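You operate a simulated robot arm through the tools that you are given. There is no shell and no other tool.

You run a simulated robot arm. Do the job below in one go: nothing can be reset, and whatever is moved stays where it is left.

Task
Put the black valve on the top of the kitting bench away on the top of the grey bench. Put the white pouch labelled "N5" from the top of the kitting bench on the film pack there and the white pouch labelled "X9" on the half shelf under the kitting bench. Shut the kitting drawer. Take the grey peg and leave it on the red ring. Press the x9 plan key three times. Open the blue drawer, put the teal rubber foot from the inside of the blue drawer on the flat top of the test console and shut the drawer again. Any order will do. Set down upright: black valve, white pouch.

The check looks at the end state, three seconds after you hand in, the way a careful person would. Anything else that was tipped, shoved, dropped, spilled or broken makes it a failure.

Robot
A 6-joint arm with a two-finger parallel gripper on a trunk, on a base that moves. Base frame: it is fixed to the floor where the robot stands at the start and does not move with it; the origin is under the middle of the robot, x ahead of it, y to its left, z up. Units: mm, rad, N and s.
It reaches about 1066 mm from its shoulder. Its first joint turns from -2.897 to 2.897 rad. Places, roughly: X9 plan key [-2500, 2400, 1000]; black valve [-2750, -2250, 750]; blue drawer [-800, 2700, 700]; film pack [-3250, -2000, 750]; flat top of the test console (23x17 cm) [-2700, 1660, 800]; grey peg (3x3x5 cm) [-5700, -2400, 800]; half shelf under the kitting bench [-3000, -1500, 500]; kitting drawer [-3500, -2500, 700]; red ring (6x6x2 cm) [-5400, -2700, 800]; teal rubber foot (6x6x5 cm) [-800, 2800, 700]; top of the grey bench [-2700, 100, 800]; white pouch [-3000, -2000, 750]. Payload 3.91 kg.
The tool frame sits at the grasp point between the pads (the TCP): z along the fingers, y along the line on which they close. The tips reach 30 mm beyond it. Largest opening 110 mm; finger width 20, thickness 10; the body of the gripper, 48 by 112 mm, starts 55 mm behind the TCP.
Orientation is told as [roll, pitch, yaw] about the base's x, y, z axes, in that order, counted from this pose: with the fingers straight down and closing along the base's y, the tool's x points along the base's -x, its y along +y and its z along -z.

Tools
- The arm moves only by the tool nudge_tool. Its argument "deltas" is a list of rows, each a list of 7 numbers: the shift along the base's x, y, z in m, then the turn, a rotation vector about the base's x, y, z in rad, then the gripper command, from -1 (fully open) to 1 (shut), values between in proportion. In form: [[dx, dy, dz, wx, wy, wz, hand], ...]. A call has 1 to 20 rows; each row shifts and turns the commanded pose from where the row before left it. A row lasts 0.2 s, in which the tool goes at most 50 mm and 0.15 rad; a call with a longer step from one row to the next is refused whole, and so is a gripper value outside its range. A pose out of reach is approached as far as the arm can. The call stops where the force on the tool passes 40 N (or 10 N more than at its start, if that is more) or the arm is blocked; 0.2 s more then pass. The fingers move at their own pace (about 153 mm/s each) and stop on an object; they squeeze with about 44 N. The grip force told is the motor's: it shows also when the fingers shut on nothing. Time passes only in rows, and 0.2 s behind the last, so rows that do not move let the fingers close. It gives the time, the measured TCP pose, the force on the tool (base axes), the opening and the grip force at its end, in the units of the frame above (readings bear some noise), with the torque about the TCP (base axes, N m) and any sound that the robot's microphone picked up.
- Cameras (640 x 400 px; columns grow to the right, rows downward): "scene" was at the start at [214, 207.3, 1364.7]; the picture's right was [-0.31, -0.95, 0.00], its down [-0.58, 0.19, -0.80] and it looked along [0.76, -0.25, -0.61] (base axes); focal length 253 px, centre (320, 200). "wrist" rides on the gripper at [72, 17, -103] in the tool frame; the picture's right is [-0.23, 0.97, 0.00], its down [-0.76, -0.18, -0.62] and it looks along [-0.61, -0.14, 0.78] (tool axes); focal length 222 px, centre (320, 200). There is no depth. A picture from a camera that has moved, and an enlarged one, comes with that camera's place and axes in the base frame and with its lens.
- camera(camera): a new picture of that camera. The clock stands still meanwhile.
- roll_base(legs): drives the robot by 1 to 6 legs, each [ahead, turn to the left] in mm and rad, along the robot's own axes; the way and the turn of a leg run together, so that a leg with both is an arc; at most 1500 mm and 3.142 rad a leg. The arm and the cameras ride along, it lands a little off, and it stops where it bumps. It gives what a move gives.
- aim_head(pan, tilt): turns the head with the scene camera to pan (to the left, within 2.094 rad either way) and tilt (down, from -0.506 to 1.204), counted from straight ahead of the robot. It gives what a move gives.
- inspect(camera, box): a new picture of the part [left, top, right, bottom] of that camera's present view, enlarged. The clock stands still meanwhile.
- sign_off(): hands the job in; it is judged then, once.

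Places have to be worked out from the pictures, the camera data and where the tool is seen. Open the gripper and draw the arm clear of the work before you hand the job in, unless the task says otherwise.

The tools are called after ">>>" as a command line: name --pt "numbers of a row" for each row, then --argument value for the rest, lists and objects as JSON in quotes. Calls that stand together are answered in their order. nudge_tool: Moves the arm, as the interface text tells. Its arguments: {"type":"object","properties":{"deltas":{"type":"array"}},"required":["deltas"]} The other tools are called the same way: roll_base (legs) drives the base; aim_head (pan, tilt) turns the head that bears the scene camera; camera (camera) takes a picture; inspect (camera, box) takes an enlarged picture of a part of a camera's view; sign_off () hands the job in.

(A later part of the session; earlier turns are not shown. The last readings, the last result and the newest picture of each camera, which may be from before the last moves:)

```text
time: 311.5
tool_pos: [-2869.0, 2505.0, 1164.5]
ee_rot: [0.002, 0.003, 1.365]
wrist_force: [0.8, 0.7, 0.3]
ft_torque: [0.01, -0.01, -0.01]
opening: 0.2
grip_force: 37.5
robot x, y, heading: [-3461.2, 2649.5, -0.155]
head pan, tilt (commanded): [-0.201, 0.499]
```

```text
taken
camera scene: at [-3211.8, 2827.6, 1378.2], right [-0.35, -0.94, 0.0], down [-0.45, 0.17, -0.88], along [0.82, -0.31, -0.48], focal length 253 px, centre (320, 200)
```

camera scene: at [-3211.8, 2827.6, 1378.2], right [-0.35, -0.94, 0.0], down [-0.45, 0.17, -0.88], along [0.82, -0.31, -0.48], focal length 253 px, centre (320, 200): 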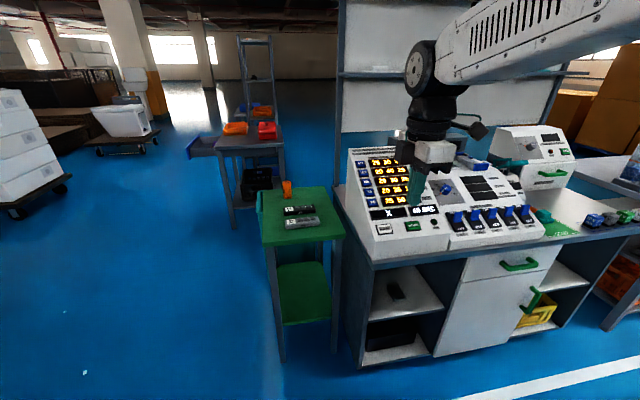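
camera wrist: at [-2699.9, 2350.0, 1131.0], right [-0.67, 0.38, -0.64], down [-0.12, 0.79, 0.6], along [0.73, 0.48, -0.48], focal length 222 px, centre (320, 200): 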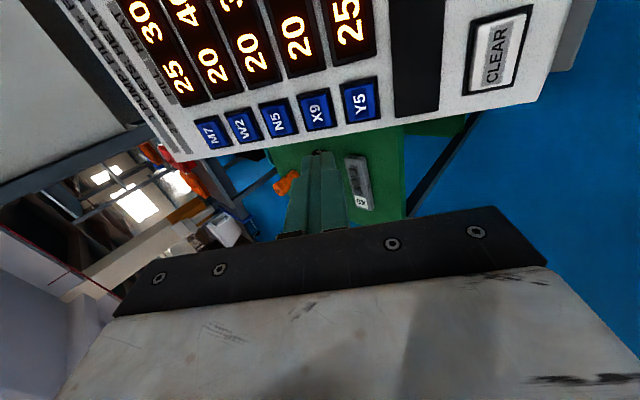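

I'll drive back along the open floor to the position north of the drawer.

>>> roll_base --legs '[[0, 1.143], [1020, 0], [0, -0.767], [1500, 0], [900, 0], [0, -1.911]]'

>>> aim_head --pan -0.2 --tilt 0.6

>>> camera --camera "scene"

>>> camera --camera "wrist"

```text
time: 337.8
tool_pos: [-651.2, 3461.6, 1162.2]
ee_rot: [0.002, 0.003, -0.16]
wrist_force: [0.3, -0.2, -0.4]
ft_torque: [0.02, -0.03, 0.05]
opening: 0.2
grip_force: 38.2
robot x, y, heading: [-533.1, 4059.7, -1.684]
head pan, tilt (commanded): [-0.201, 0.499]
```

```text
time: 338.5
tool_pos: [-653.4, 3461.1, 1163.2]
ee_rot: [0.001, 0.003, -0.162]
wrist_force: [-0.5, 0.2, -0.7]
ft_torque: [-0.02, 0.02, -0.03]
opening: 0.1
grip_force: 37.2
robot x, y, heading: [-535.6, 4058.6, -1.681]
head pan, tilt (commanded): [-0.201, 0.6]
```

```text
taken
camera scene: at [-343.8, 3822.4, 1369.1], right [-0.95, 0.31, 0.0], down [0.17, 0.54, -0.83], along [-0.25, -0.79, -0.56], focal length 253 px, centre (320, 200)
```

scene: 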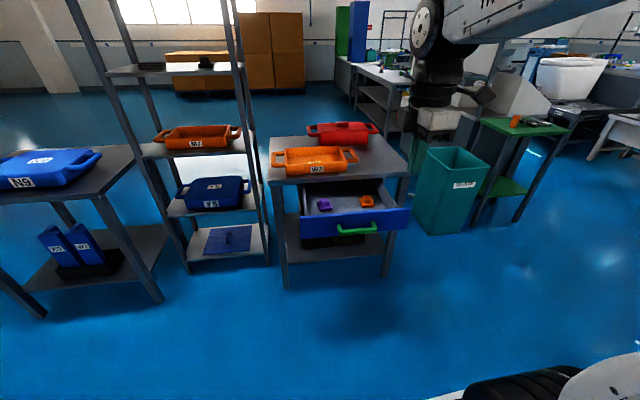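

```text
taken
camera wrist: at [-720.7, 3490.5, 1266.7], right [0.38, 0.92, 0.0], down [0.72, -0.3, 0.62], along [0.57, -0.24, -0.78], focal length 222 px, centre (320, 200)
```

wrist: 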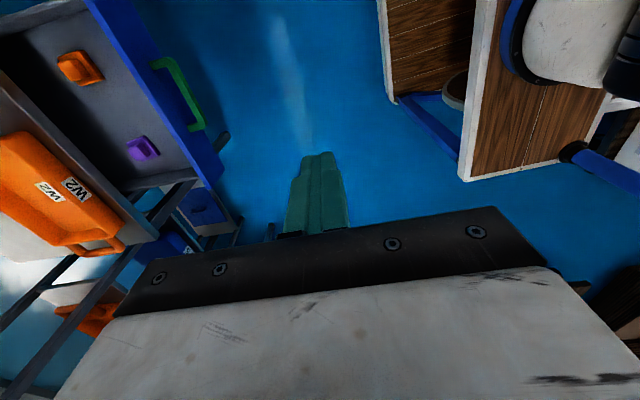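

The drawer is as I left it. I'll bring the closed gripper to about (-700,3235,900) and tilt it horizontal toward the handle.

>>> nudge_tool --pt "-0.0059 -0.0283 -0.0329 0 0 -0.028 1" --pt "-0.0059 -0.0283 -0.0329 0 0 0 1" --pt "-0.0059 -0.0283 -0.0329 0 0 0 1" --pt "-0.0059 -0.0283 -0.0329 0 0 0 1" --pt "-0.0059 -0.0283 -0.0329 0 0 0 1" --pt "-0.0059 -0.0283 -0.0329 0 0 0 1" --pt "-0.0059 -0.0283 -0.0329 0 0 0 1" --pt "-0.0059 -0.0283 -0.0329 0 0 0 1"

>>> nudge_tool --pt "0 0 0 -0.1402 0.0271 0 1" --pt "0 0 0 -0.1402 0.0271 0 1" --pt "0 0 0 -0.1402 0.0271 0 1" --pt "0 0 0 -0.1402 0.0271 0 1" --pt "0 0 0 -0.1402 0.0271 0 1" --pt "0 0 0 -0.1402 0.0271 0 1" --pt "0 0 0 -0.1402 0.0271 0 1" --pt "0 0 0 -0.1402 0.0271 0 1" --pt "0 0 0 -0.1402 0.0271 0 1" --pt "0 0 0 -0.1402 0.0271 0 1" --pt "0 0 0 -0.1402 0.0271 0 1" --pt "0 0 0 0 0 0 1"

>>> camera --camera "scene"

>>> camera --camera "wrist"

```text
time: 340.3
tool_pos: [-698.2, 3235.3, 902.3]
ee_rot: [0.0, 0.004, -0.191]
wrist_force: [-0.1, 0.3, 1.2]
ft_torque: [-0.03, 0.01, 0.02]
opening: 0.0
grip_force: 37.6
robot x, y, heading: [-534.4, 4057.3, -1.686]
head pan, tilt (commanded): [-0.201, 0.6]
```

```text
time: 342.9
tool_pos: [-698.4, 3235.3, 900.1]
ee_rot: [-1.571, 0.0, -0.194]
wrist_force: [0.1, -0.1, 0.2]
ft_torque: [-0.02, 0.01, 0.02]
opening: 0.1
grip_force: 37.5
robot x, y, heading: [-535.9, 4060.3, -1.679]
head pan, tilt (commanded): [-0.201, 0.6]
```

```text
taken
camera scene: at [-343.8, 3822.4, 1369.1], right [-0.95, 0.31, 0.0], down [0.17, 0.54, -0.82], along [-0.25, -0.79, -0.57], focal length 253 px, centre (320, 200)
```

scene: 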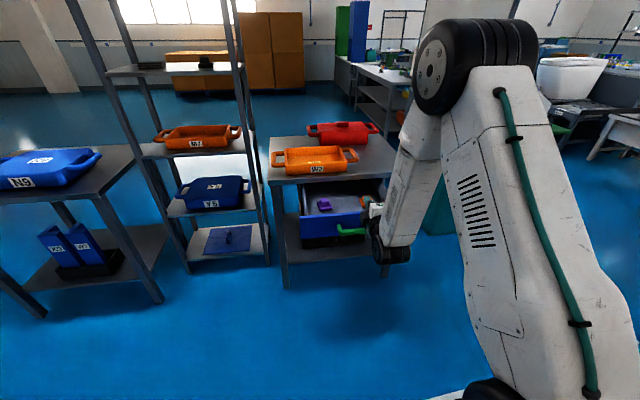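

```text
taken
camera wrist: at [-750.6, 3351.9, 883.4], right [0.22, -0.04, -0.97], down [0.87, 0.46, 0.18], along [0.44, -0.88, 0.14], focal length 222 px, centre (320, 200)
```

wrist: 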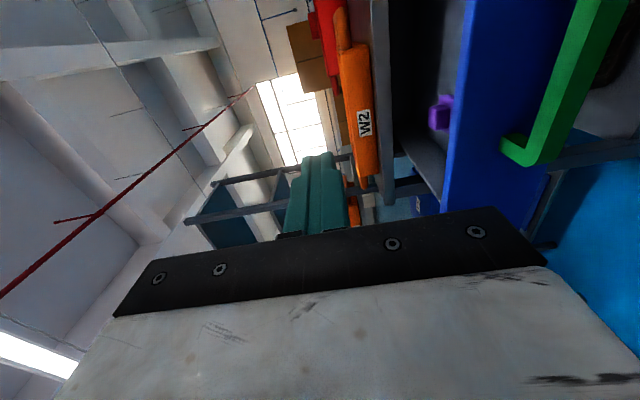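

Horizontal now. I'll lower to handle height (z≈712) in front of the bar.

>>> nudge_tool --pt "-0.002 0.002 -0.047 0 0 0 1" --pt "-0.002 0.002 -0.047 0 0 0 1" --pt "-0.002 0.002 -0.047 0 0 0 1" --pt "0 0 -0.047 0 0 0 1" --pt "0 0 0 0 0 0 1"

>>> camera --camera "wrist"

>>> inspect --camera "scene" --box '[270, 140, 430, 280]'

```text
time: 344.1
tool_pos: [-706.3, 3239.0, 712.2]
ee_rot: [-1.569, 0.0, -0.193]
wrist_force: [0.0, -1.0, 0.3]
ft_torque: [-0.02, 0.01, -0.02]
opening: 0.1
grip_force: 38.0
robot x, y, heading: [-537.6, 4058.9, -1.687]
head pan, tilt (commanded): [-0.201, 0.6]
```

```text
taken
camera wrist: at [-757.1, 3356.4, 695.4], right [0.22, -0.04, -0.97], down [0.87, 0.46, 0.18], along [0.44, -0.88, 0.14], focal length 222 px, centre (320, 200)
```

wrist: 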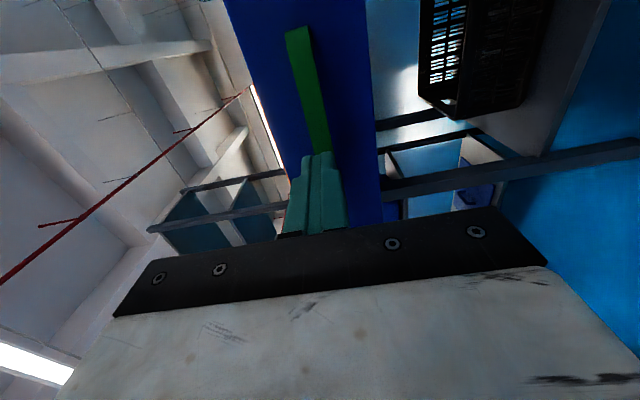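

```text
2.86 times, centred on (350, 210) of scene
camera zoom: at [-343.8, 3822.4, 1369.1], right [-0.95, 0.31, 0.0], down [0.17, 0.54, -0.82], along [-0.25, -0.79, -0.57], focal length 722 px, centre (234, 171)
```

zoom: 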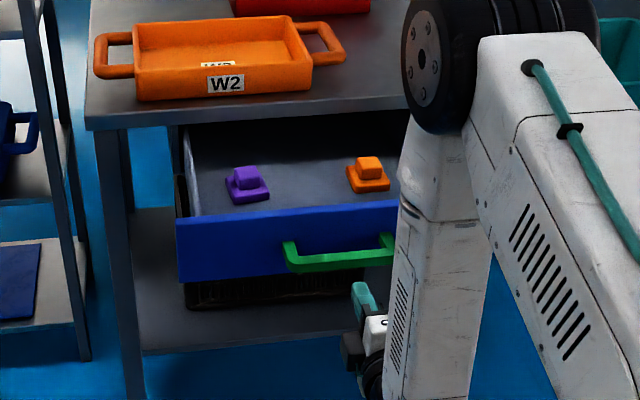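

The fingertips point at the bar's middle. I'll push the drawer shut in 10 mm steps along (-0.19,-0.98).

>>> nudge_tool --pt "-0.0019 -0.0098 0 0 0 0 1" --pt "-0.0019 -0.0098 0 0 0 0 1" --pt "-0.0012 -0.006 0 0 0 0 1" --pt "-0.0012 -0.006 0 0 0 0 1" --pt "-0.0015 -0.0078 0 0 0 0 1" --pt "-0.0019 -0.0098 0 0 0 0 1" --pt "-0.0019 -0.0098 0 0 0 0 1" --pt "-0.0019 -0.0098 0 0 0 0 1" --pt "-0.0019 -0.0098 0 0 0 0 1" --pt "-0.0019 -0.0098 0 0 0 0 1" --pt "-0.0019 -0.0098 0 0 0 0 1" --pt "-0.0019 -0.0098 0 0 0 0 1" --pt "-0.0019 -0.0098 0 0 0 0 1" --pt "-0.0019 -0.0098 0 0 0 0 1"

>>> camera --camera "wrist"

>>> inspect --camera "scene" --box '[270, 140, 430, 280]'

```text
time: 347.1
tool_pos: [-731.7, 3113.7, 713.6]
ee_rot: [-1.569, 0.001, -0.193]
wrist_force: [-0.6, 0.5, -0.6]
ft_torque: [-0.02, 0.0, 0.01]
opening: 0.0
grip_force: 37.3
robot x, y, heading: [-538.4, 4064.7, -1.685]
head pan, tilt (commanded): [-0.201, 0.6]
```

```text
taken
camera wrist: at [-782.1, 3229.1, 695.3], right [0.22, -0.04, -0.97], down [0.87, 0.46, 0.18], along [0.44, -0.88, 0.14], focal length 222 px, centre (320, 200)
```

wrist: 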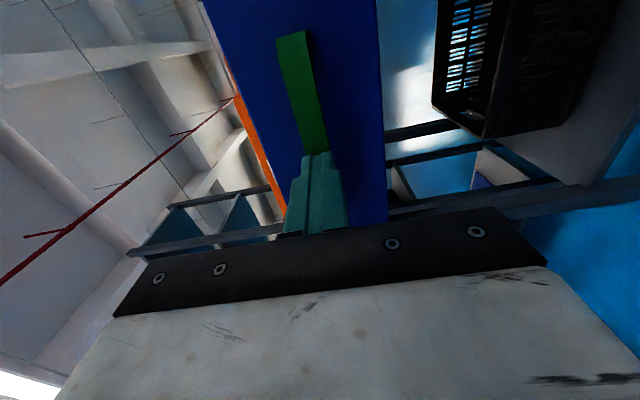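

```text
2.86 times, centred on (350, 210) of scene
camera zoom: at [-343.8, 3822.4, 1369.1], right [-0.95, 0.31, 0.0], down [0.17, 0.54, -0.83], along [-0.25, -0.79, -0.56], focal length 722 px, centre (234, 171)
```

zoom: 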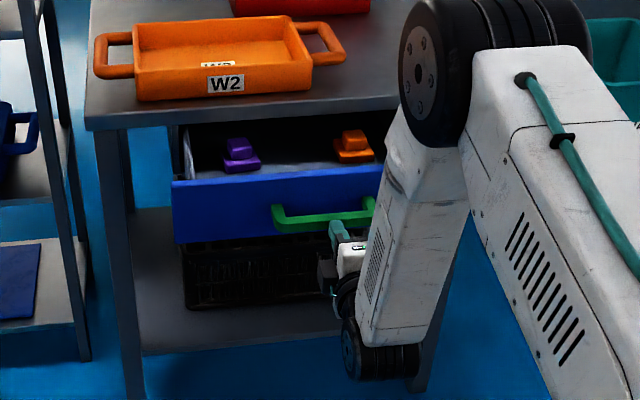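

The drawer is sliding in. Continuing for the remaining ~160 mm.

>>> nudge_tool --pt "-0.0019 -0.0098 0 0 0 0 1" --pt "-0.0019 -0.0098 0 0 0 0 1" --pt "-0.0019 -0.0098 0 0 0 0 1" --pt "-0.0019 -0.0098 0 0 0 0 1" --pt "-0.0019 -0.0098 0 0 0 0 1" --pt "-0.0019 -0.0098 0 0 0 0 1" --pt "-0.0019 -0.0098 0 0 0 0 1" --pt "-0.0019 -0.0098 0 0 0 0 1" --pt "-0.0019 -0.0098 0 0 0 0 1" --pt "-0.0019 -0.0098 0 0 0 0 1" --pt "-0.0019 -0.0098 0 0 0 0 1" --pt "-0.0019 -0.0098 0 0 0 0 1" --pt "-0.0019 -0.0098 0 0 0 0 1" --pt "-0.0019 -0.0098 0 0 0 0 1" --pt "-0.001 -0.005 0 0 0 0 1"

>>> camera --camera "wrist"

>>> inspect --camera "scene" --box '[270, 140, 430, 280]'

```text
time: 350.3
tool_pos: [-757.4, 2971.9, 712.0]
ee_rot: [-1.573, -0.001, -0.194]
wrist_force: [-0.9, 0.3, 0.1]
ft_torque: [0.02, 0.0, 0.0]
opening: 0.3
grip_force: 37.4
robot x, y, heading: [-537.9, 4063.4, -1.679]
head pan, tilt (commanded): [-0.201, 0.6]
```

```text
taken
camera wrist: at [-808.8, 3087.5, 695.7], right [0.22, -0.04, -0.97], down [0.87, 0.46, 0.18], along [0.44, -0.88, 0.14], focal length 222 px, centre (320, 200)
```

wrist: 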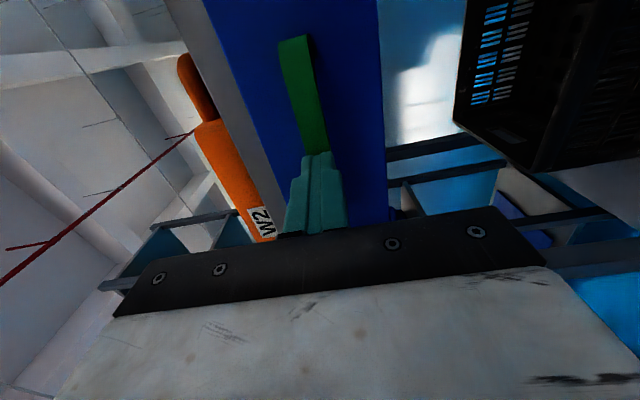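

```text
2.86 times, centred on (350, 210) of scene
camera zoom: at [-343.7, 3822.3, 1369.1], right [-0.95, 0.31, 0.0], down [0.17, 0.54, -0.82], along [-0.25, -0.79, -0.57], focal length 722 px, centre (234, 171)
```

zoom: 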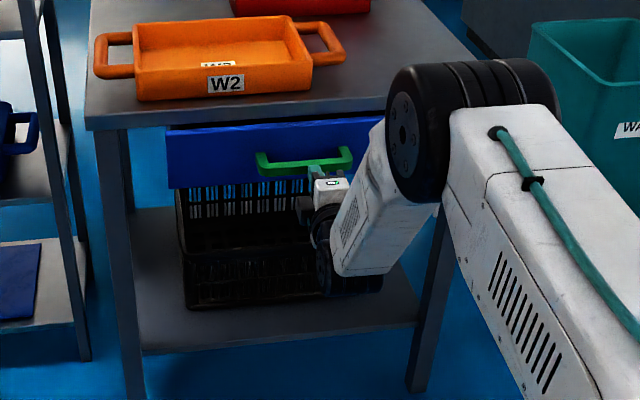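

Nearly shut. I'll push the last ~15 mm in small steps until it meets its stop.

>>> nudge_tool --pt "-0.001 -0.0049 0 0 0 0 1" --pt "-0.001 -0.0049 0 0 0 0 1" --pt "-0.0006 -0.0029 0 0 0 0 1" --pt "-0.0006 -0.0029 0 0 0 0 1" --pt "0 0 0 0 0 0 1"

>>> nudge_tool --pt "-0.0006 -0.0029 0 0 0 0 1" --pt "-0.0006 -0.0029 0 0 0 0 1" --pt "-0.0006 -0.0029 0 0 0 0 1" --pt "0 0 0 0 0 0 1"

>>> inspect --camera "scene" --box '[270, 140, 430, 280]'

```text
time: 351.5
tool_pos: [-761.5, 2955.9, 712.1]
ee_rot: [-1.571, 0.0, -0.193]
wrist_force: [-0.5, 2.4, -0.8]
ft_torque: [0.01, 0.03, -0.03]
opening: 0.1
grip_force: 38.1
robot x, y, heading: [-536.0, 4062.3, -1.679]
head pan, tilt (commanded): [-0.201, 0.6]
```

```text
time: 351.9
tool_pos: [-761.4, 2956.1, 709.4]
ee_rot: [-1.566, 0.001, -0.193]
wrist_force: [3.4, 17.8, 7.8]
ft_torque: [-0.23, 0.01, 0.17]
opening: 0.0
grip_force: 37.8
robot x, y, heading: [-538.1, 4057.2, -1.685]
head pan, tilt (commanded): [-0.201, 0.6]
stopped in row 2: the force on the tool passed its limit at 49 N (the readings are from after the stop); the commanded pose is now the measured one
```

```text
2.86 times, centred on (350, 210) of scene
camera zoom: at [-343.6, 3823.6, 1369.2], right [-0.95, 0.31, 0.0], down [0.17, 0.54, -0.83], along [-0.25, -0.79, -0.56], focal length 722 px, centre (234, 171)
```

zoom: 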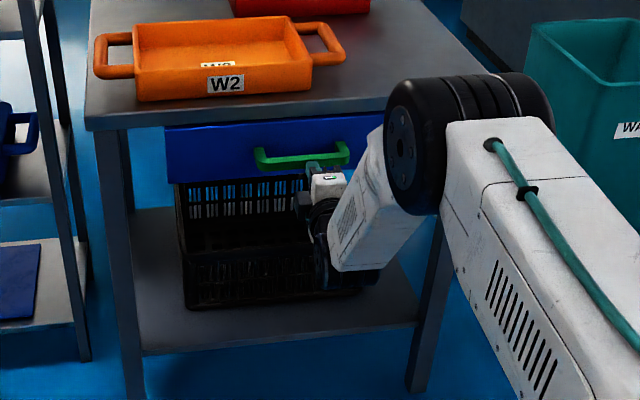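

The stop is reached exactly at the closed position. I'll withdraw, raise, and turn the gripper back to fingers-down.

>>> nudge_tool --pt "0.001 0.005 0 0 0 0 1" --pt "0.004 0.02 0 0 0 0 1" --pt "0.008 0.04 0 0 0 0 1" --pt "0.008 0.04 0 0 0 0 1" --pt "0.008 0.04 0 0 0 0 1" --pt "0.006 0.03 0.03 0 0 0 1" --pt "0 0 0.048 0 0 0 1" --pt "0 0 0.048 0 0 0 1" --pt "0 0 0.048 0 0 0 1" --pt "0 0 0.03 0 0 0 1"

>>> camera --camera "scene"

>>> nudge_tool --pt "0 -0.01 0.01 0.1402 -0.0271 0 1" --pt "0 -0.01 0.01 0.1402 -0.0271 0 1" --pt "0 -0.01 0.01 0.1402 -0.0271 0 1" --pt "0 -0.005 0.01 0.1402 -0.0271 0 1" --pt "0 0 0.01 0.1402 -0.0271 0 1" --pt "0 0 0.01 0.1402 -0.0271 0 1" --pt "0 0 0.01 0.1402 -0.0271 0 1" --pt "0 0 0.01 0.1402 -0.0271 0 1" --pt "0 0 0.01 0.1402 -0.0271 0 1" --pt "0 0 0.01 0.1402 -0.0271 0 1" --pt "0 0 0.01 0.1402 -0.0271 0 1" --pt "0 0 0 0 0 0 1"

```text
time: 354.1
tool_pos: [-726.4, 3129.3, 916.5]
ee_rot: [-1.566, 0.0, -0.194]
wrist_force: [-0.1, 0.5, 0.1]
ft_torque: [-0.01, -0.01, -0.01]
opening: 0.0
grip_force: 37.3
robot x, y, heading: [-538.1, 4064.5, -1.681]
head pan, tilt (commanded): [-0.201, 0.6]
```

```text
taken
camera scene: at [-343.8, 3822.4, 1369.0], right [-0.95, 0.31, 0.0], down [0.17, 0.54, -0.82], along [-0.25, -0.78, -0.57], focal length 253 px, centre (320, 200)
```

scene: 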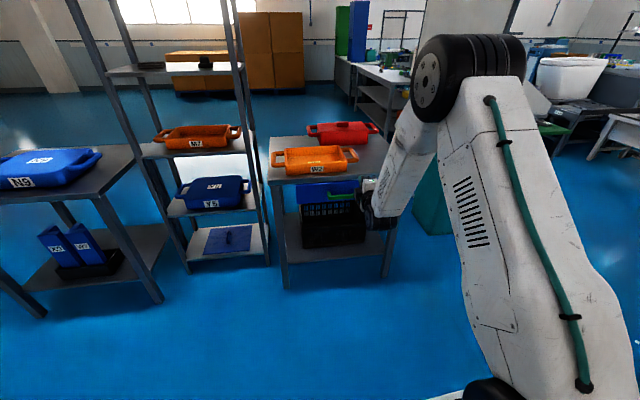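

```text
time: 356.7
tool_pos: [-725.7, 3095.8, 1025.4]
ee_rot: [0.006, 0.004, -0.19]
wrist_force: [-0.9, -0.4, -0.1]
ft_torque: [-0.02, 0.0, -0.02]
opening: 0.0
grip_force: 38.3
robot x, y, heading: [-538.6, 4063.1, -1.683]
head pan, tilt (commanded): [-0.201, 0.6]
```

The drawer is shut. I'll retract the arm and drive west and then south down the aisle.

>>> nudge_tool --pt "0.0086 0.046 0.0094 0 0 0 1" --pt "0.0086 0.046 0.0094 0 0 0 1" --pt "0.0086 0.046 0.0094 0 0 0 1" --pt "0.0086 0.046 0.0094 0 0 0 1" --pt "0.0086 0.046 0.0094 0 0 0 1" --pt "0.0086 0.046 0.0094 0 0 0 1" --pt "0.0086 0.046 0.0094 0 0 0 1" --pt "0.0086 0.046 0.0094 0 0 0 1"

>>> roll_base --legs '[[0, -1.2505], [1500, 0], [1323, 0], [0, 1.268], [1500, 0]]'

>>> aim_head --pan 0.0 --tilt 0.35

>>> camera --camera "scene"

```text
time: 358.5
tool_pos: [-657.6, 3462.5, 1097.7]
ee_rot: [0.006, 0.004, -0.192]
wrist_force: [0.2, -1.0, -0.9]
ft_torque: [0.08, 0.01, 0.0]
opening: 0.1
grip_force: 37.4
robot x, y, heading: [-538.2, 4058.0, -1.679]
head pan, tilt (commanded): [-0.201, 0.6]
```

```text
time: 385.2
tool_pos: [-3561.4, 1402.0, 1098.4]
ee_rot: [0.003, 0.005, -0.21]
wrist_force: [0.0, 0.3, 0.0]
ft_torque: [-0.01, -0.02, -0.01]
opening: 0.0
grip_force: 37.4
robot x, y, heading: [-3427.6, 2002.6, -1.707]
head pan, tilt (commanded): [-0.201, 0.6]
```

```text
time: 385.9
tool_pos: [-3561.8, 1402.6, 1098.7]
ee_rot: [0.005, 0.004, -0.21]
wrist_force: [-1.1, 1.0, -0.4]
ft_torque: [0.02, -0.01, -0.04]
opening: 0.0
grip_force: 37.0
robot x, y, heading: [-3428.0, 1999.9, -1.704]
head pan, tilt (commanded): [0.0, 0.351]
```

```text
taken
camera scene: at [-3224.2, 1748.8, 1391.8], right [-0.99, 0.13, 0.0], down [0.05, 0.34, -0.94], along [-0.12, -0.93, -0.34], focal length 253 px, centre (320, 200)
```

scene: 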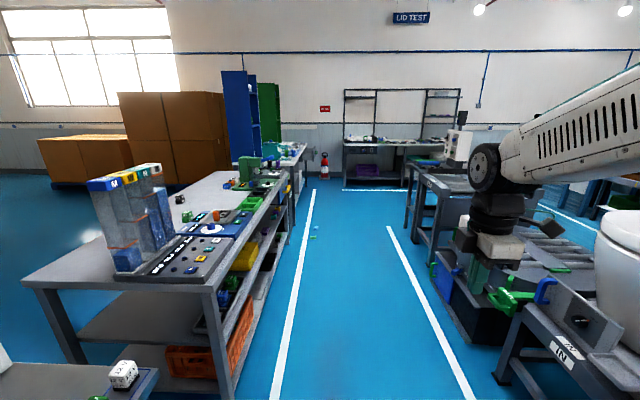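

The aisle is open; I'll zoom to check small things on the floor and the far bench.

>>> inspect --camera "scene" --box '[270, 130, 430, 270]'

>>> inspect --camera "scene" --box '[330, 80, 490, 200]'

```text
2.86 times, centred on (350, 200) of scene
camera zoom: at [-3224.2, 1748.8, 1391.8], right [-0.99, 0.13, 0.0], down [0.05, 0.34, -0.94], along [-0.12, -0.93, -0.34], focal length 722 px, centre (234, 200)
```

zoom: 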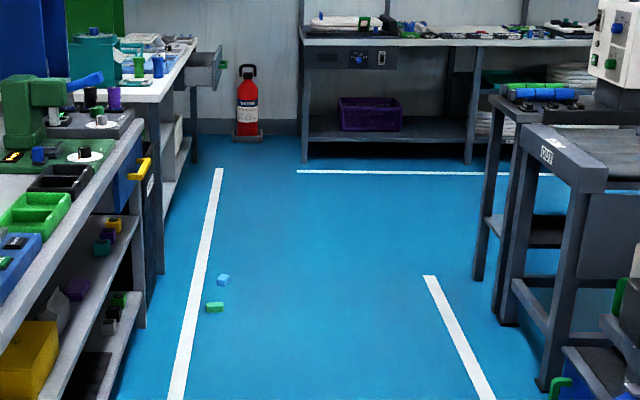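

```text
3.33 times, centred on (410, 140) of scene
camera zoom: at [-3224.2, 1748.8, 1391.8], right [-0.99, 0.13, 0.0], down [0.05, 0.34, -0.94], along [-0.12, -0.93, -0.34], focal length 843 px, centre (20, 400)
```

zoom: 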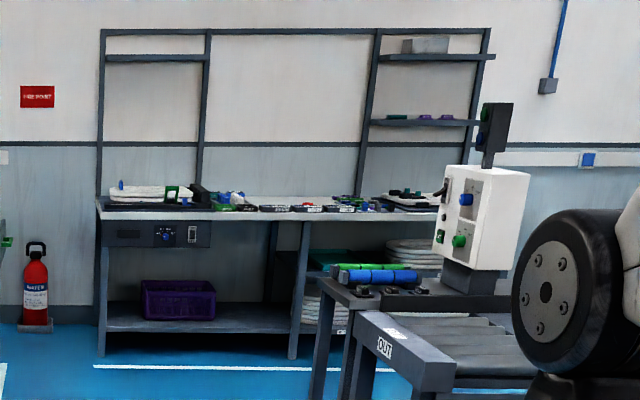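

The aisle is clear apart from two small scraps near the left line, which I'll pass well to the right of. I'll drive down to the west side of the kitting bench.

>>> roll_base --legs '[[0, -0.045], [1500, 0], [1500, 0], [0, -0.09], [700, 0], [0, 1.69]]'

>>> aim_head --pan 0.1 --tilt 0.45

>>> camera --camera "scene"

>>> aim_head --pan -0.7 --tilt 0.45

>>> camera --camera "scene"

```text
time: 408.7
tool_pos: [-3588.3, -1778.0, 1098.6]
ee_rot: [0.003, 0.002, 1.297]
wrist_force: [-0.6, 0.0, -0.1]
ft_torque: [-0.03, 0.05, 0.03]
opening: 0.0
grip_force: 37.7
robot x, y, heading: [-4176.1, -1605.3, -0.199]
head pan, tilt (commanded): [0.0, 0.351]
```

```text
time: 409.4
tool_pos: [-3588.1, -1777.7, 1098.9]
ee_rot: [0.003, 0.004, 1.295]
wrist_force: [0.3, -0.7, -0.9]
ft_torque: [-0.02, 0.01, 0.01]
opening: 0.1
grip_force: 37.7
robot x, y, heading: [-4173.1, -1609.0, -0.196]
head pan, tilt (commanded): [0.099, 0.45]
```

```text
taken
camera scene: at [-3909.2, -1410.1, 1382.7], right [-0.1, -1.0, 0.0], down [-0.43, 0.04, -0.9], along [0.9, -0.09, -0.43], focal length 253 px, centre (320, 200)
```

scene: 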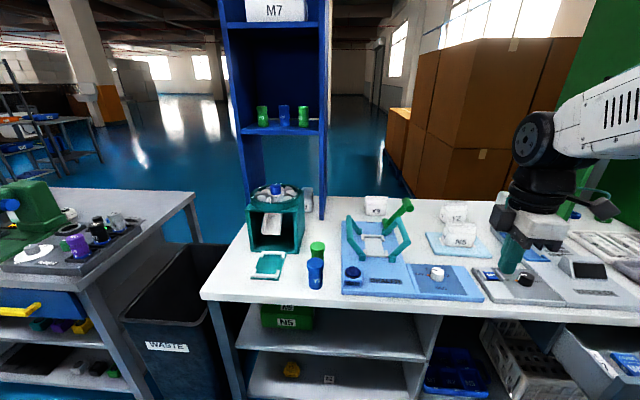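

```text
time: 410.5
tool_pos: [-3588.2, -1778.4, 1099.3]
ee_rot: [0.005, 0.005, 1.298]
wrist_force: [-0.3, 0.3, 0.1]
ft_torque: [0.0, 0.0, -0.01]
opening: 0.1
grip_force: 38.8
robot x, y, heading: [-4175.5, -1610.0, -0.194]
head pan, tilt (commanded): [-0.7, 0.45]
```

```text
taken
camera scene: at [-3943.2, -1473.0, 1382.6], right [-0.78, -0.63, 0.0], down [-0.27, 0.34, -0.9], along [0.56, -0.7, -0.44], focal length 253 px, centre (320, 200)
```

scene: 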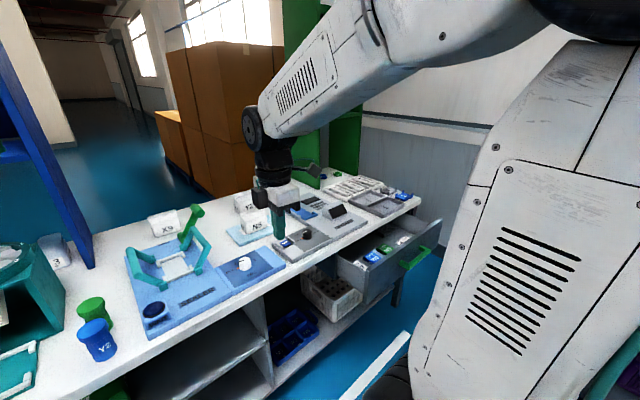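

Now I see the shelves under the kitting bench and the open drawer on the right. I'll look closely at the shelf.

>>> aim_head --pan 0.0 --tilt 0.75

>>> camera --camera "scene"

>>> inspect --camera "scene" --box '[160, 140, 440, 340]'

```text
time: 411.6
tool_pos: [-3588.9, -1778.9, 1098.9]
ee_rot: [0.004, 0.004, 1.297]
wrist_force: [-0.6, 0.2, -0.1]
ft_torque: [0.02, -0.02, 0.03]
opening: 0.0
grip_force: 37.5
robot x, y, heading: [-4173.4, -1609.3, -0.198]
head pan, tilt (commanded): [0.0, 0.75]
```

```text
taken
camera scene: at [-3919.4, -1417.5, 1356.2], right [-0.2, -0.98, 0.0], down [-0.67, 0.13, -0.73], along [0.72, -0.14, -0.68], focal length 253 px, centre (320, 200)
```

scene: 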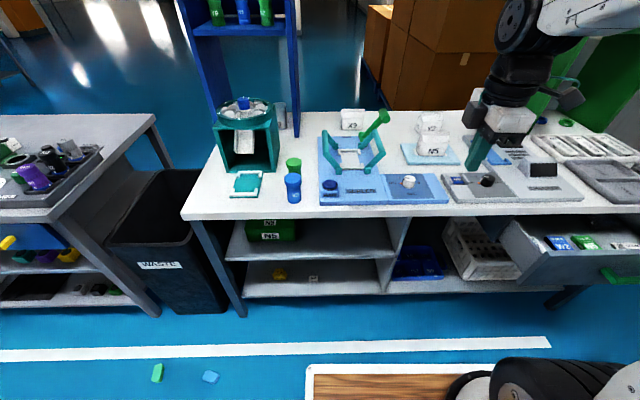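

```text
2.00 times, centred on (300, 240) of scene
camera zoom: at [-3919.4, -1417.5, 1356.2], right [-0.2, -0.98, 0.0], down [-0.67, 0.13, -0.73], along [0.72, -0.14, -0.68], focal length 506 px, centre (360, 120)
```

zoom: 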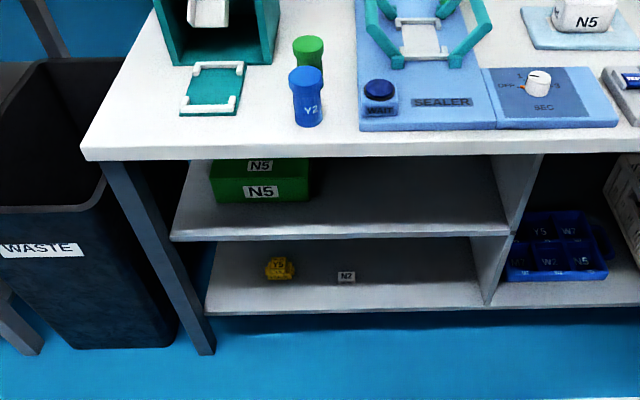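

The half shelf (z≈520) has free room right of the green N5 box. First I'll look at the open drawer on the right.

>>> aim_head --pan -0.75 --tilt 0.6

>>> camera --camera "scene"

>>> inspect --camera "scene" --box '[280, 150, 480, 320]'

```text
time: 412.7
tool_pos: [-3588.4, -1777.6, 1098.9]
ee_rot: [0.004, 0.004, 1.296]
wrist_force: [0.8, 0.2, 0.4]
ft_torque: [0.0, 0.06, 0.0]
opening: 0.0
grip_force: 37.6
robot x, y, heading: [-4174.6, -1609.9, -0.193]
head pan, tilt (commanded): [-0.75, 0.6]
```

```text
taken
camera scene: at [-3948.9, -1472.9, 1369.1], right [-0.81, -0.59, 0.0], down [-0.33, 0.46, -0.82], along [0.48, -0.67, -0.57], focal length 253 px, centre (320, 200)
```

scene: 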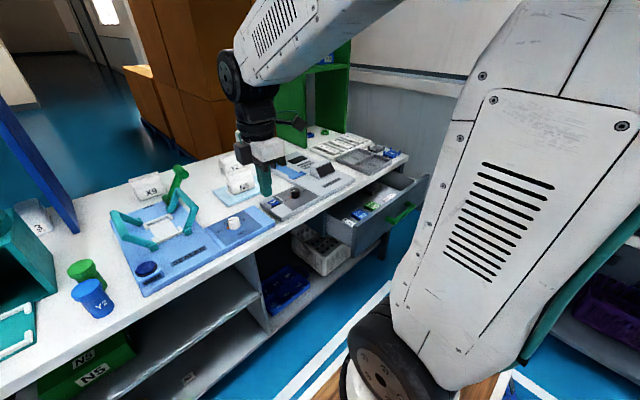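

```text
2.35 times, centred on (380, 235) of scene
camera zoom: at [-3948.9, -1472.9, 1369.1], right [-0.81, -0.59, 0.0], down [-0.33, 0.46, -0.82], along [0.48, -0.67, -0.57], focal length 595 px, centre (179, 118)
```

zoom: 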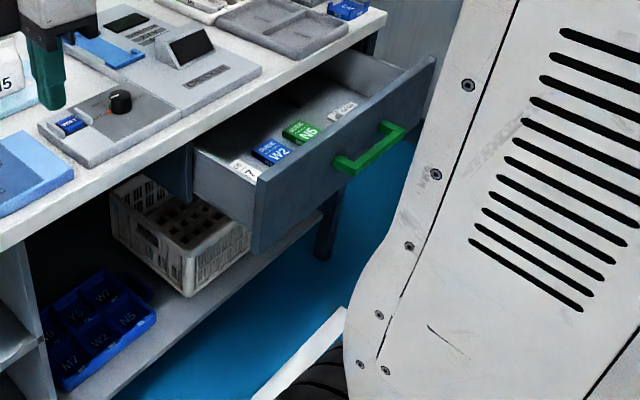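

The kitting drawer is open about 120 mm with its handle near (-3735,-2380,712). I'll reposition the base to about (-4300,-1950) facing it.

>>> roll_base --legs '[[0, -1.73], [360, 0], [0, 1.27]]'

>>> aim_head --pan 0.15 --tilt 0.65

>>> camera --camera "scene"

>>> camera --camera "wrist"

```text
time: 422.3
tool_pos: [-3840.3, -2353.7, 1098.7]
ee_rot: [0.003, 0.003, 0.844]
wrist_force: [0.3, 1.0, -0.2]
ft_torque: [0.01, -0.01, 0.02]
opening: 0.0
grip_force: 37.7
robot x, y, heading: [-4292.8, -1947.7, -0.645]
head pan, tilt (commanded): [-0.75, 0.6]
```

```text
time: 423.5
tool_pos: [-3840.0, -2354.3, 1098.6]
ee_rot: [0.003, 0.005, 0.846]
wrist_force: [-0.6, 0.3, -0.2]
ft_torque: [-0.01, -0.03, 0.03]
opening: 0.0
grip_force: 37.9
robot x, y, heading: [-4294.2, -1946.7, -0.645]
head pan, tilt (commanded): [0.15, 0.649]
```

```text
taken
camera scene: at [-3970.9, -1875.2, 1364.8], right [-0.48, -0.88, 0.0], down [-0.53, 0.29, -0.8], along [0.7, -0.38, -0.6], focal length 253 px, centre (320, 200)
```

scene: 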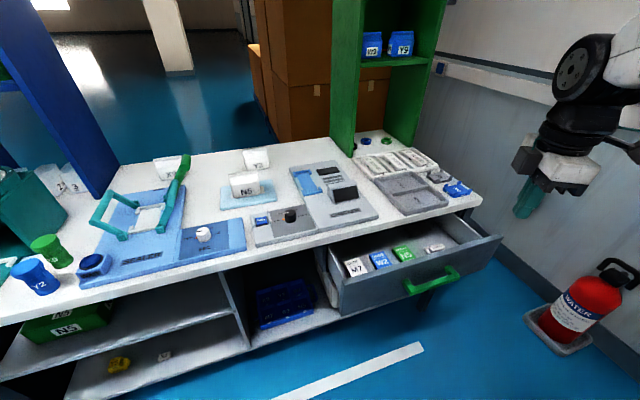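

```text
taken
camera wrist: at [-3901.2, -2395.7, 1202.0], right [-0.58, 0.82, 0.0], down [0.64, 0.45, 0.62], along [0.51, 0.36, -0.78], focal length 222 px, centre (320, 200)
```

wrist: 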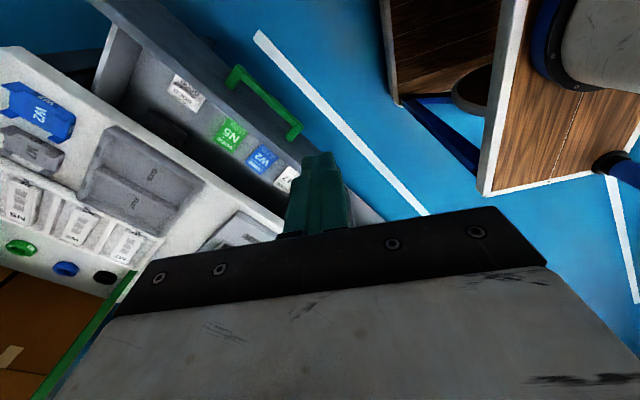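

I'll zoom both views on the drawer handle to triangulate it.

>>> inspect --camera "scene" --box '[320, 200, 520, 330]'

>>> inspect --camera "wrist" --box '[150, 20, 340, 180]'

```text
3.08 times, centred on (420, 265) of scene
camera zoom: at [-3970.9, -1875.2, 1364.8], right [-0.48, -0.88, 0.0], down [-0.53, 0.29, -0.8], along [0.7, -0.38, -0.6], focal length 778 px, centre (12, 0)
```

zoom: 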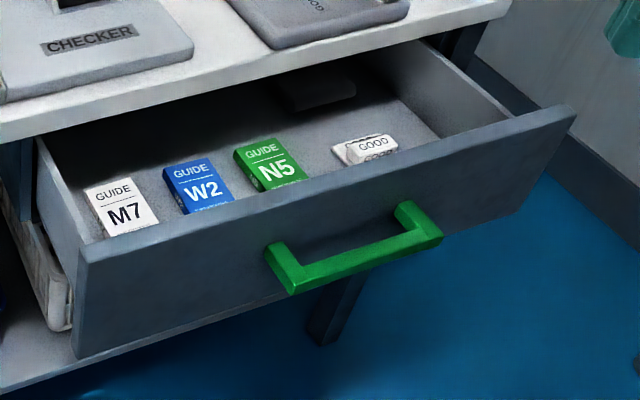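

```text
2.50 times, centred on (245, 100) of wrist
camera zoom: at [-3901.2, -2395.7, 1202.0], right [-0.58, 0.82, 0.0], down [0.64, 0.45, 0.62], along [0.51, 0.36, -0.78], focal length 555 px, centre (508, 450)
```

zoom: 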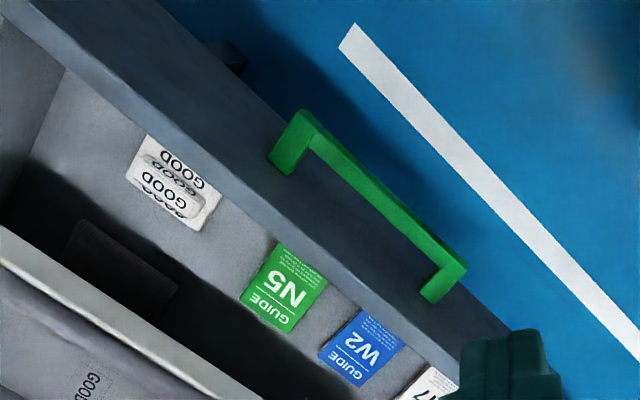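

Handle centre ≈ (-3733,-2404), z≈ 685-700. I'll turn the closed gripper so its narrow side faces the bar and come down about 60 mm in front of it.

>>> nudge_tool --pt "0.0045 -0.005 -0.02 0 0 -0.1473 1" --pt "0.0045 -0.005 -0.03 0 0 -0.1473 1" --pt "0.0045 -0.005 -0.03 0 0 -0.1473 1" --pt "0.0045 -0.005 -0.03 0 0 -0.1473 1" --pt "0.0045 -0.005 -0.03 0 0 -0.1473 1" --pt "0.0045 -0.005 -0.03 0 0 -0.1473 1" --pt "0.0045 -0.005 -0.03 0 0 -0.1473 1" --pt "0 0 -0.03 0 0 0 1" --pt "0 0 -0.03 0 0 0 1" --pt "0 0 0 0 0 0 1"

>>> camera --camera "scene"

>>> camera --camera "wrist"

```text
time: 425.7
tool_pos: [-3808.7, -2388.9, 836.2]
ee_rot: [0.004, 0.004, -0.187]
wrist_force: [-0.2, -0.5, 0.6]
ft_torque: [0.01, -0.01, -0.04]
opening: 0.0
grip_force: 38.0
robot x, y, heading: [-4293.4, -1943.8, -0.649]
head pan, tilt (commanded): [0.15, 0.649]
```

```text
taken
camera scene: at [-3970.9, -1875.1, 1364.8], right [-0.48, -0.88, 0.0], down [-0.53, 0.29, -0.8], along [0.7, -0.38, -0.6], focal length 253 px, centre (320, 200)
```

scene: 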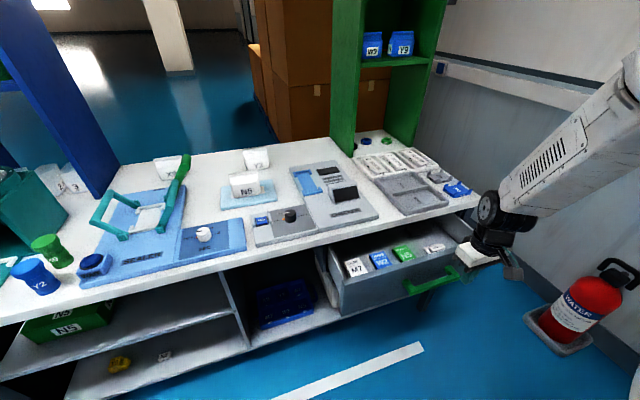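

```text
taken
camera wrist: at [-3876.3, -2358.7, 940.1], right [0.4, 0.91, 0.0], down [0.72, -0.32, 0.62], along [0.57, -0.25, -0.78], focal length 222 px, centre (320, 200)
```

wrist: 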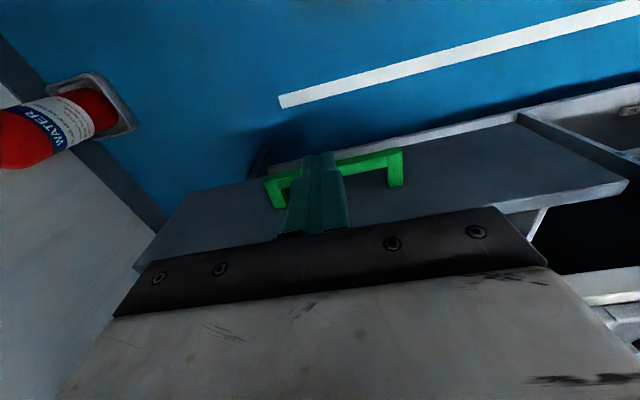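

The bar is centred ahead of the fingers. Descending to z≈690.

>>> nudge_tool --pt "0 0 -0.035 0 0 0 1" --pt "0 0 -0.035 0 0 0 1" --pt "0 0 -0.035 0 0 0 1" --pt "0 0 -0.03 0 0 0 1" --pt "0 0 -0.01 0 0 0 1" --pt "0 0 0 0 0 0 1"

>>> camera --camera "wrist"

>>> inspect --camera "scene" --box '[340, 190, 540, 320]'

```text
time: 427.1
tool_pos: [-3807.6, -2387.9, 694.6]
ee_rot: [0.002, 0.003, -0.187]
wrist_force: [-0.6, -0.2, 0.7]
ft_torque: [-0.01, 0.03, -0.03]
opening: 0.1
grip_force: 37.2
robot x, y, heading: [-4296.5, -1940.2, -0.653]
head pan, tilt (commanded): [0.15, 0.649]
```

```text
taken
camera wrist: at [-3875.7, -2357.8, 797.2], right [0.4, 0.91, 0.0], down [0.72, -0.32, 0.62], along [0.57, -0.25, -0.78], focal length 222 px, centre (320, 200)
```

wrist: 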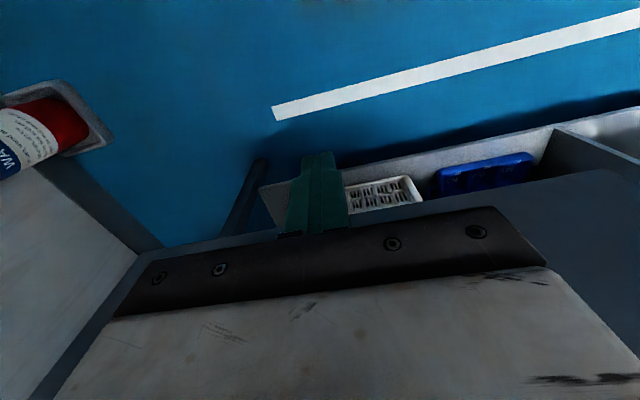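

```text
3.08 times, centred on (440, 255) of scene
camera zoom: at [-3970.9, -1875.1, 1364.8], right [-0.48, -0.88, 0.0], down [-0.53, 0.29, -0.8], along [0.7, -0.38, -0.6], focal length 778 px, centre (-49, 31)
```

zoom: 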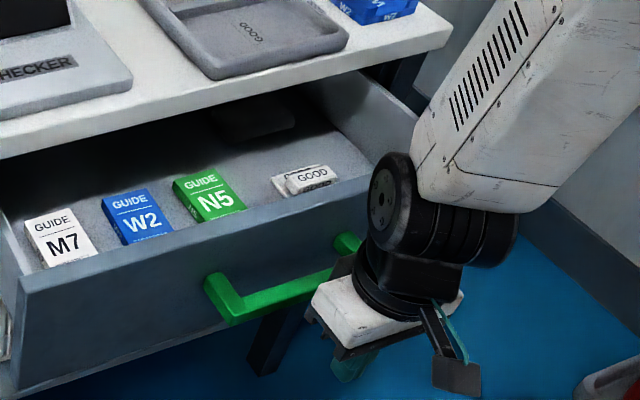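

The gripper is in place in front of the bar. I'll push east in small steps, watching force.

>>> nudge_tool --pt "0.0098 -0.0019 0 0 0 0 1" --pt "0.0098 -0.0019 0 0 0 0 1" --pt "0.0098 -0.0019 0 0 0 0 1" --pt "0.0078 -0.0015 0 0 0 0 1" --pt "0.0078 -0.0015 0 0 0 0 1" --pt "0.0078 -0.0015 0 0 0 0 1" --pt "0.0078 -0.0015 0 0 0 0 1" --pt "0.0078 -0.0015 0 0 0 0 1" --pt "0.0078 -0.0015 0 0 0 0 1" --pt "0.0078 -0.0015 0 0 0 0 1"

>>> inspect --camera "scene" --box '[340, 190, 540, 320]'

```text
time: 429.3
tool_pos: [-3727.1, -2405.0, 693.6]
ee_rot: [0.002, 0.004, -0.186]
wrist_force: [-0.4, -0.6, -0.7]
ft_torque: [-0.02, -0.02, 0.05]
opening: 0.0
grip_force: 37.4
robot x, y, heading: [-4299.4, -1942.0, -0.654]
head pan, tilt (commanded): [0.15, 0.649]
```

```text
3.08 times, centred on (440, 255) of scene
camera zoom: at [-3970.9, -1875.1, 1364.8], right [-0.48, -0.88, 0.0], down [-0.53, 0.29, -0.8], along [0.7, -0.38, -0.6], focal length 778 px, centre (-49, 31)
```

zoom: 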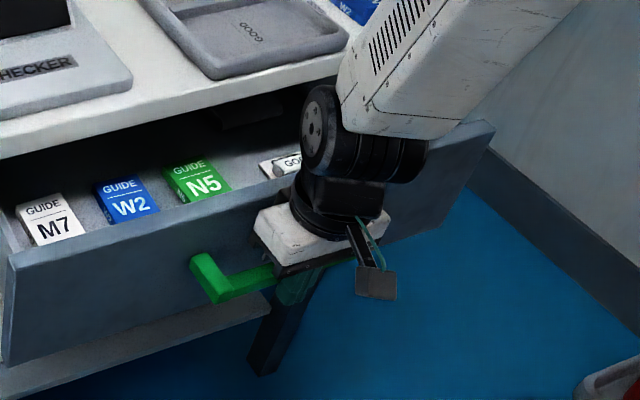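

The drawer is moving in. Continuing the push.

>>> nudge_tool --pt "0.0078 -0.0015 0 0 0 0 1" --pt "0.0078 -0.0015 0 0 0 0 1" --pt "0.0078 -0.0015 0 0 0 0 1" --pt "0.0078 -0.0015 0 0 0 0 1" --pt "0.0078 -0.0015 0 0 0 0 1" --pt "0.0078 -0.0015 0 0 0 0 1" --pt "0.0078 -0.0015 0 0 0 0 1" --pt "0.0078 -0.0015 0 0 0 0 1"

>>> camera --camera "wrist"

>>> inspect --camera "scene" --box '[320, 170, 520, 300]'

```text
time: 431.1
tool_pos: [-3664.7, -2417.6, 692.7]
ee_rot: [0.003, 0.003, -0.187]
wrist_force: [0.4, -0.3, 0.6]
ft_torque: [0.01, -0.01, 0.01]
opening: 0.2
grip_force: 37.2
robot x, y, heading: [-4295.3, -1944.2, -0.655]
head pan, tilt (commanded): [0.15, 0.649]
```

```text
taken
camera wrist: at [-3731.4, -2387.2, 797.1], right [0.4, 0.91, 0.0], down [0.72, -0.32, 0.62], along [0.57, -0.25, -0.78], focal length 222 px, centre (320, 200)
```

wrist: 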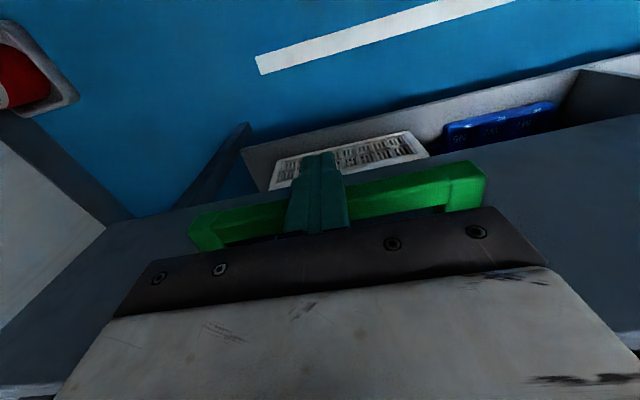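

```text
3.08 times, centred on (420, 235) of scene
camera zoom: at [-3970.9, -1875.1, 1364.8], right [-0.48, -0.88, 0.0], down [-0.53, 0.29, -0.8], along [0.7, -0.38, -0.6], focal length 778 px, centre (12, 92)
```

zoom: 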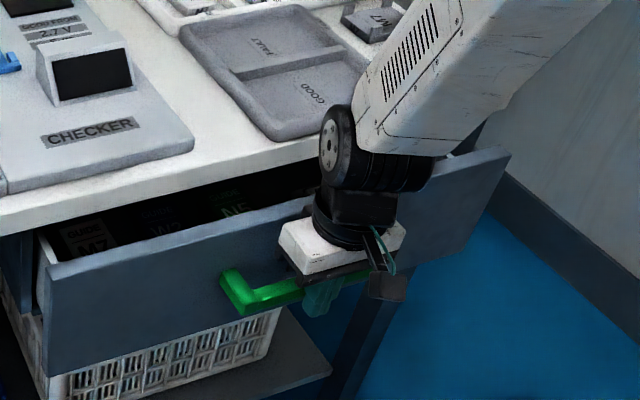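

About 60 mm remain. I'll continue in smaller steps until the stop is felt.

>>> nudge_tool --pt "0.0069 -0.0013 0 0 0 0 1" --pt "0.0069 -0.0013 0 0 0 0 1" --pt "0.0069 -0.0013 0 0 0 0 1" --pt "0.0069 -0.0013 0 0 0 0 1" --pt "0.0069 -0.0013 0 0 0 0 1"

>>> inspect --camera "scene" --box '[320, 170, 520, 300]'

```text
time: 432.3
tool_pos: [-3628.5, -2424.4, 691.8]
ee_rot: [0.003, 0.002, -0.187]
wrist_force: [-0.3, 0.1, -0.3]
ft_torque: [0.0, -0.02, 0.03]
opening: 0.0
grip_force: 37.5
robot x, y, heading: [-4291.1, -1943.4, -0.645]
head pan, tilt (commanded): [0.15, 0.649]
```

```text
3.08 times, centred on (420, 235) of scene
camera zoom: at [-3970.9, -1875.1, 1364.8], right [-0.48, -0.88, 0.0], down [-0.53, 0.29, -0.8], along [0.7, -0.38, -0.6], focal length 778 px, centre (12, 92)
```

zoom: 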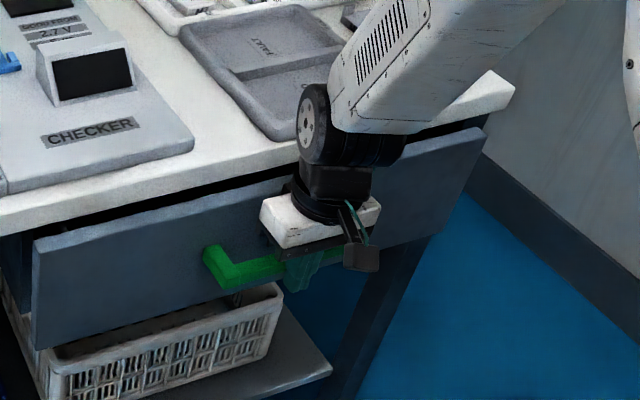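

>>> nudge_tool --pt "0.0049 -0.0009 0 0 0 0 1" --pt "0.0039 -0.0007 0 0 0 0 1" --pt "0.0039 -0.0007 0 0 0 0 1" --pt "0.0029 -0.0006 0 0 0 0 1" --pt "0 0 0 0 0 0 1"

>>> inspect --camera "scene" --box '[320, 170, 520, 300]'

```text
time: 433.5
tool_pos: [-3612.5, -2425.7, 692.2]
ee_rot: [0.003, 0.003, -0.185]
wrist_force: [-0.3, -0.1, 0.1]
ft_torque: [0.02, 0.01, 0.02]
opening: 0.0
grip_force: 37.6
robot x, y, heading: [-4293.0, -1944.4, -0.651]
head pan, tilt (commanded): [0.15, 0.649]
```

```text
3.08 times, centred on (420, 235) of scene
camera zoom: at [-3970.9, -1875.1, 1364.8], right [-0.48, -0.88, 0.0], down [-0.53, 0.29, -0.8], along [0.7, -0.38, -0.6], focal length 778 px, centre (12, 92)
```

zoom: 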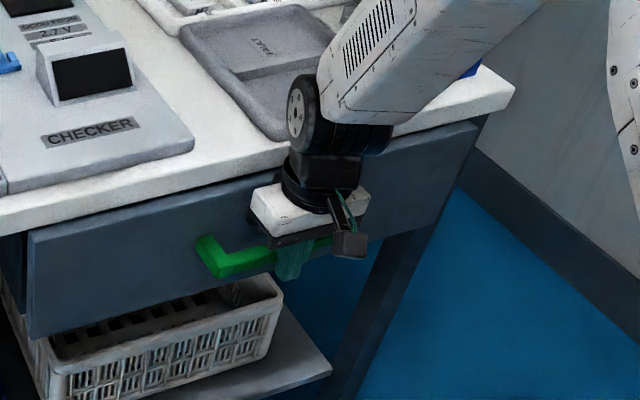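

Nearly flush. A few more 3 mm steps until the force rises.

>>> nudge_tool --pt "0.0029 -0.0006 0 0 0 0 1" --pt "0.0029 -0.0006 0 0 0 0 1" --pt "0.0029 -0.0006 0 0 0 0 1" --pt "0 0 0 0 0 0 1"

>>> nudge_tool --pt "0.0029 -0.0006 0 0 0 0 1" --pt "0.0029 -0.0006 0 0 0 0 1" --pt "0.0029 -0.0006 0 0 0 0 1" --pt "0 0 0 0 0 0 1"

>>> inspect --camera "scene" --box '[320, 170, 520, 300]'

```text
time: 434.5
tool_pos: [-3604.8, -2428.6, 692.7]
ee_rot: [0.003, 0.005, -0.187]
wrist_force: [0.7, -0.2, 0.4]
ft_torque: [-0.01, -0.01, 0.01]
opening: 0.1
grip_force: 37.9
robot x, y, heading: [-4297.3, -1941.4, -0.652]
head pan, tilt (commanded): [0.15, 0.649]
```

```text
time: 435.2
tool_pos: [-3601.9, -2428.2, 693.6]
ee_rot: [0.006, 0.015, -0.187]
wrist_force: [-11.1, 4.0, 10.4]
ft_torque: [0.13, -0.12, 0.18]
opening: 0.0
grip_force: 37.6
robot x, y, heading: [-4296.2, -1941.9, -0.648]
head pan, tilt (commanded): [0.15, 0.649]
stopped in row 3: the force on the tool passed its limit at 45 N (the readings are from after the stop); the commanded pose is now the measured one
```

```text
3.08 times, centred on (420, 235) of scene
camera zoom: at [-3971.7, -1875.0, 1364.9], right [-0.48, -0.88, 0.0], down [-0.53, 0.29, -0.8], along [0.7, -0.38, -0.6], focal length 778 px, centre (12, 92)
```

zoom: 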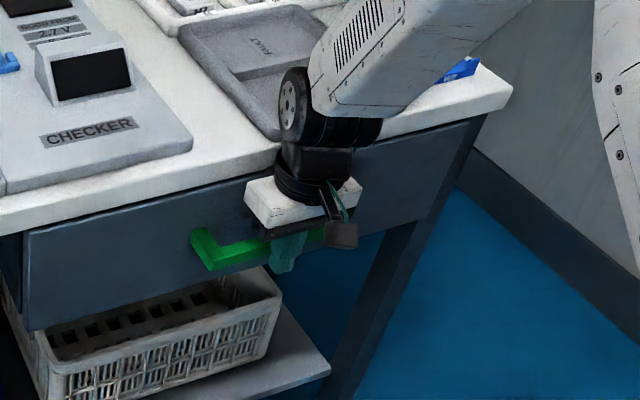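

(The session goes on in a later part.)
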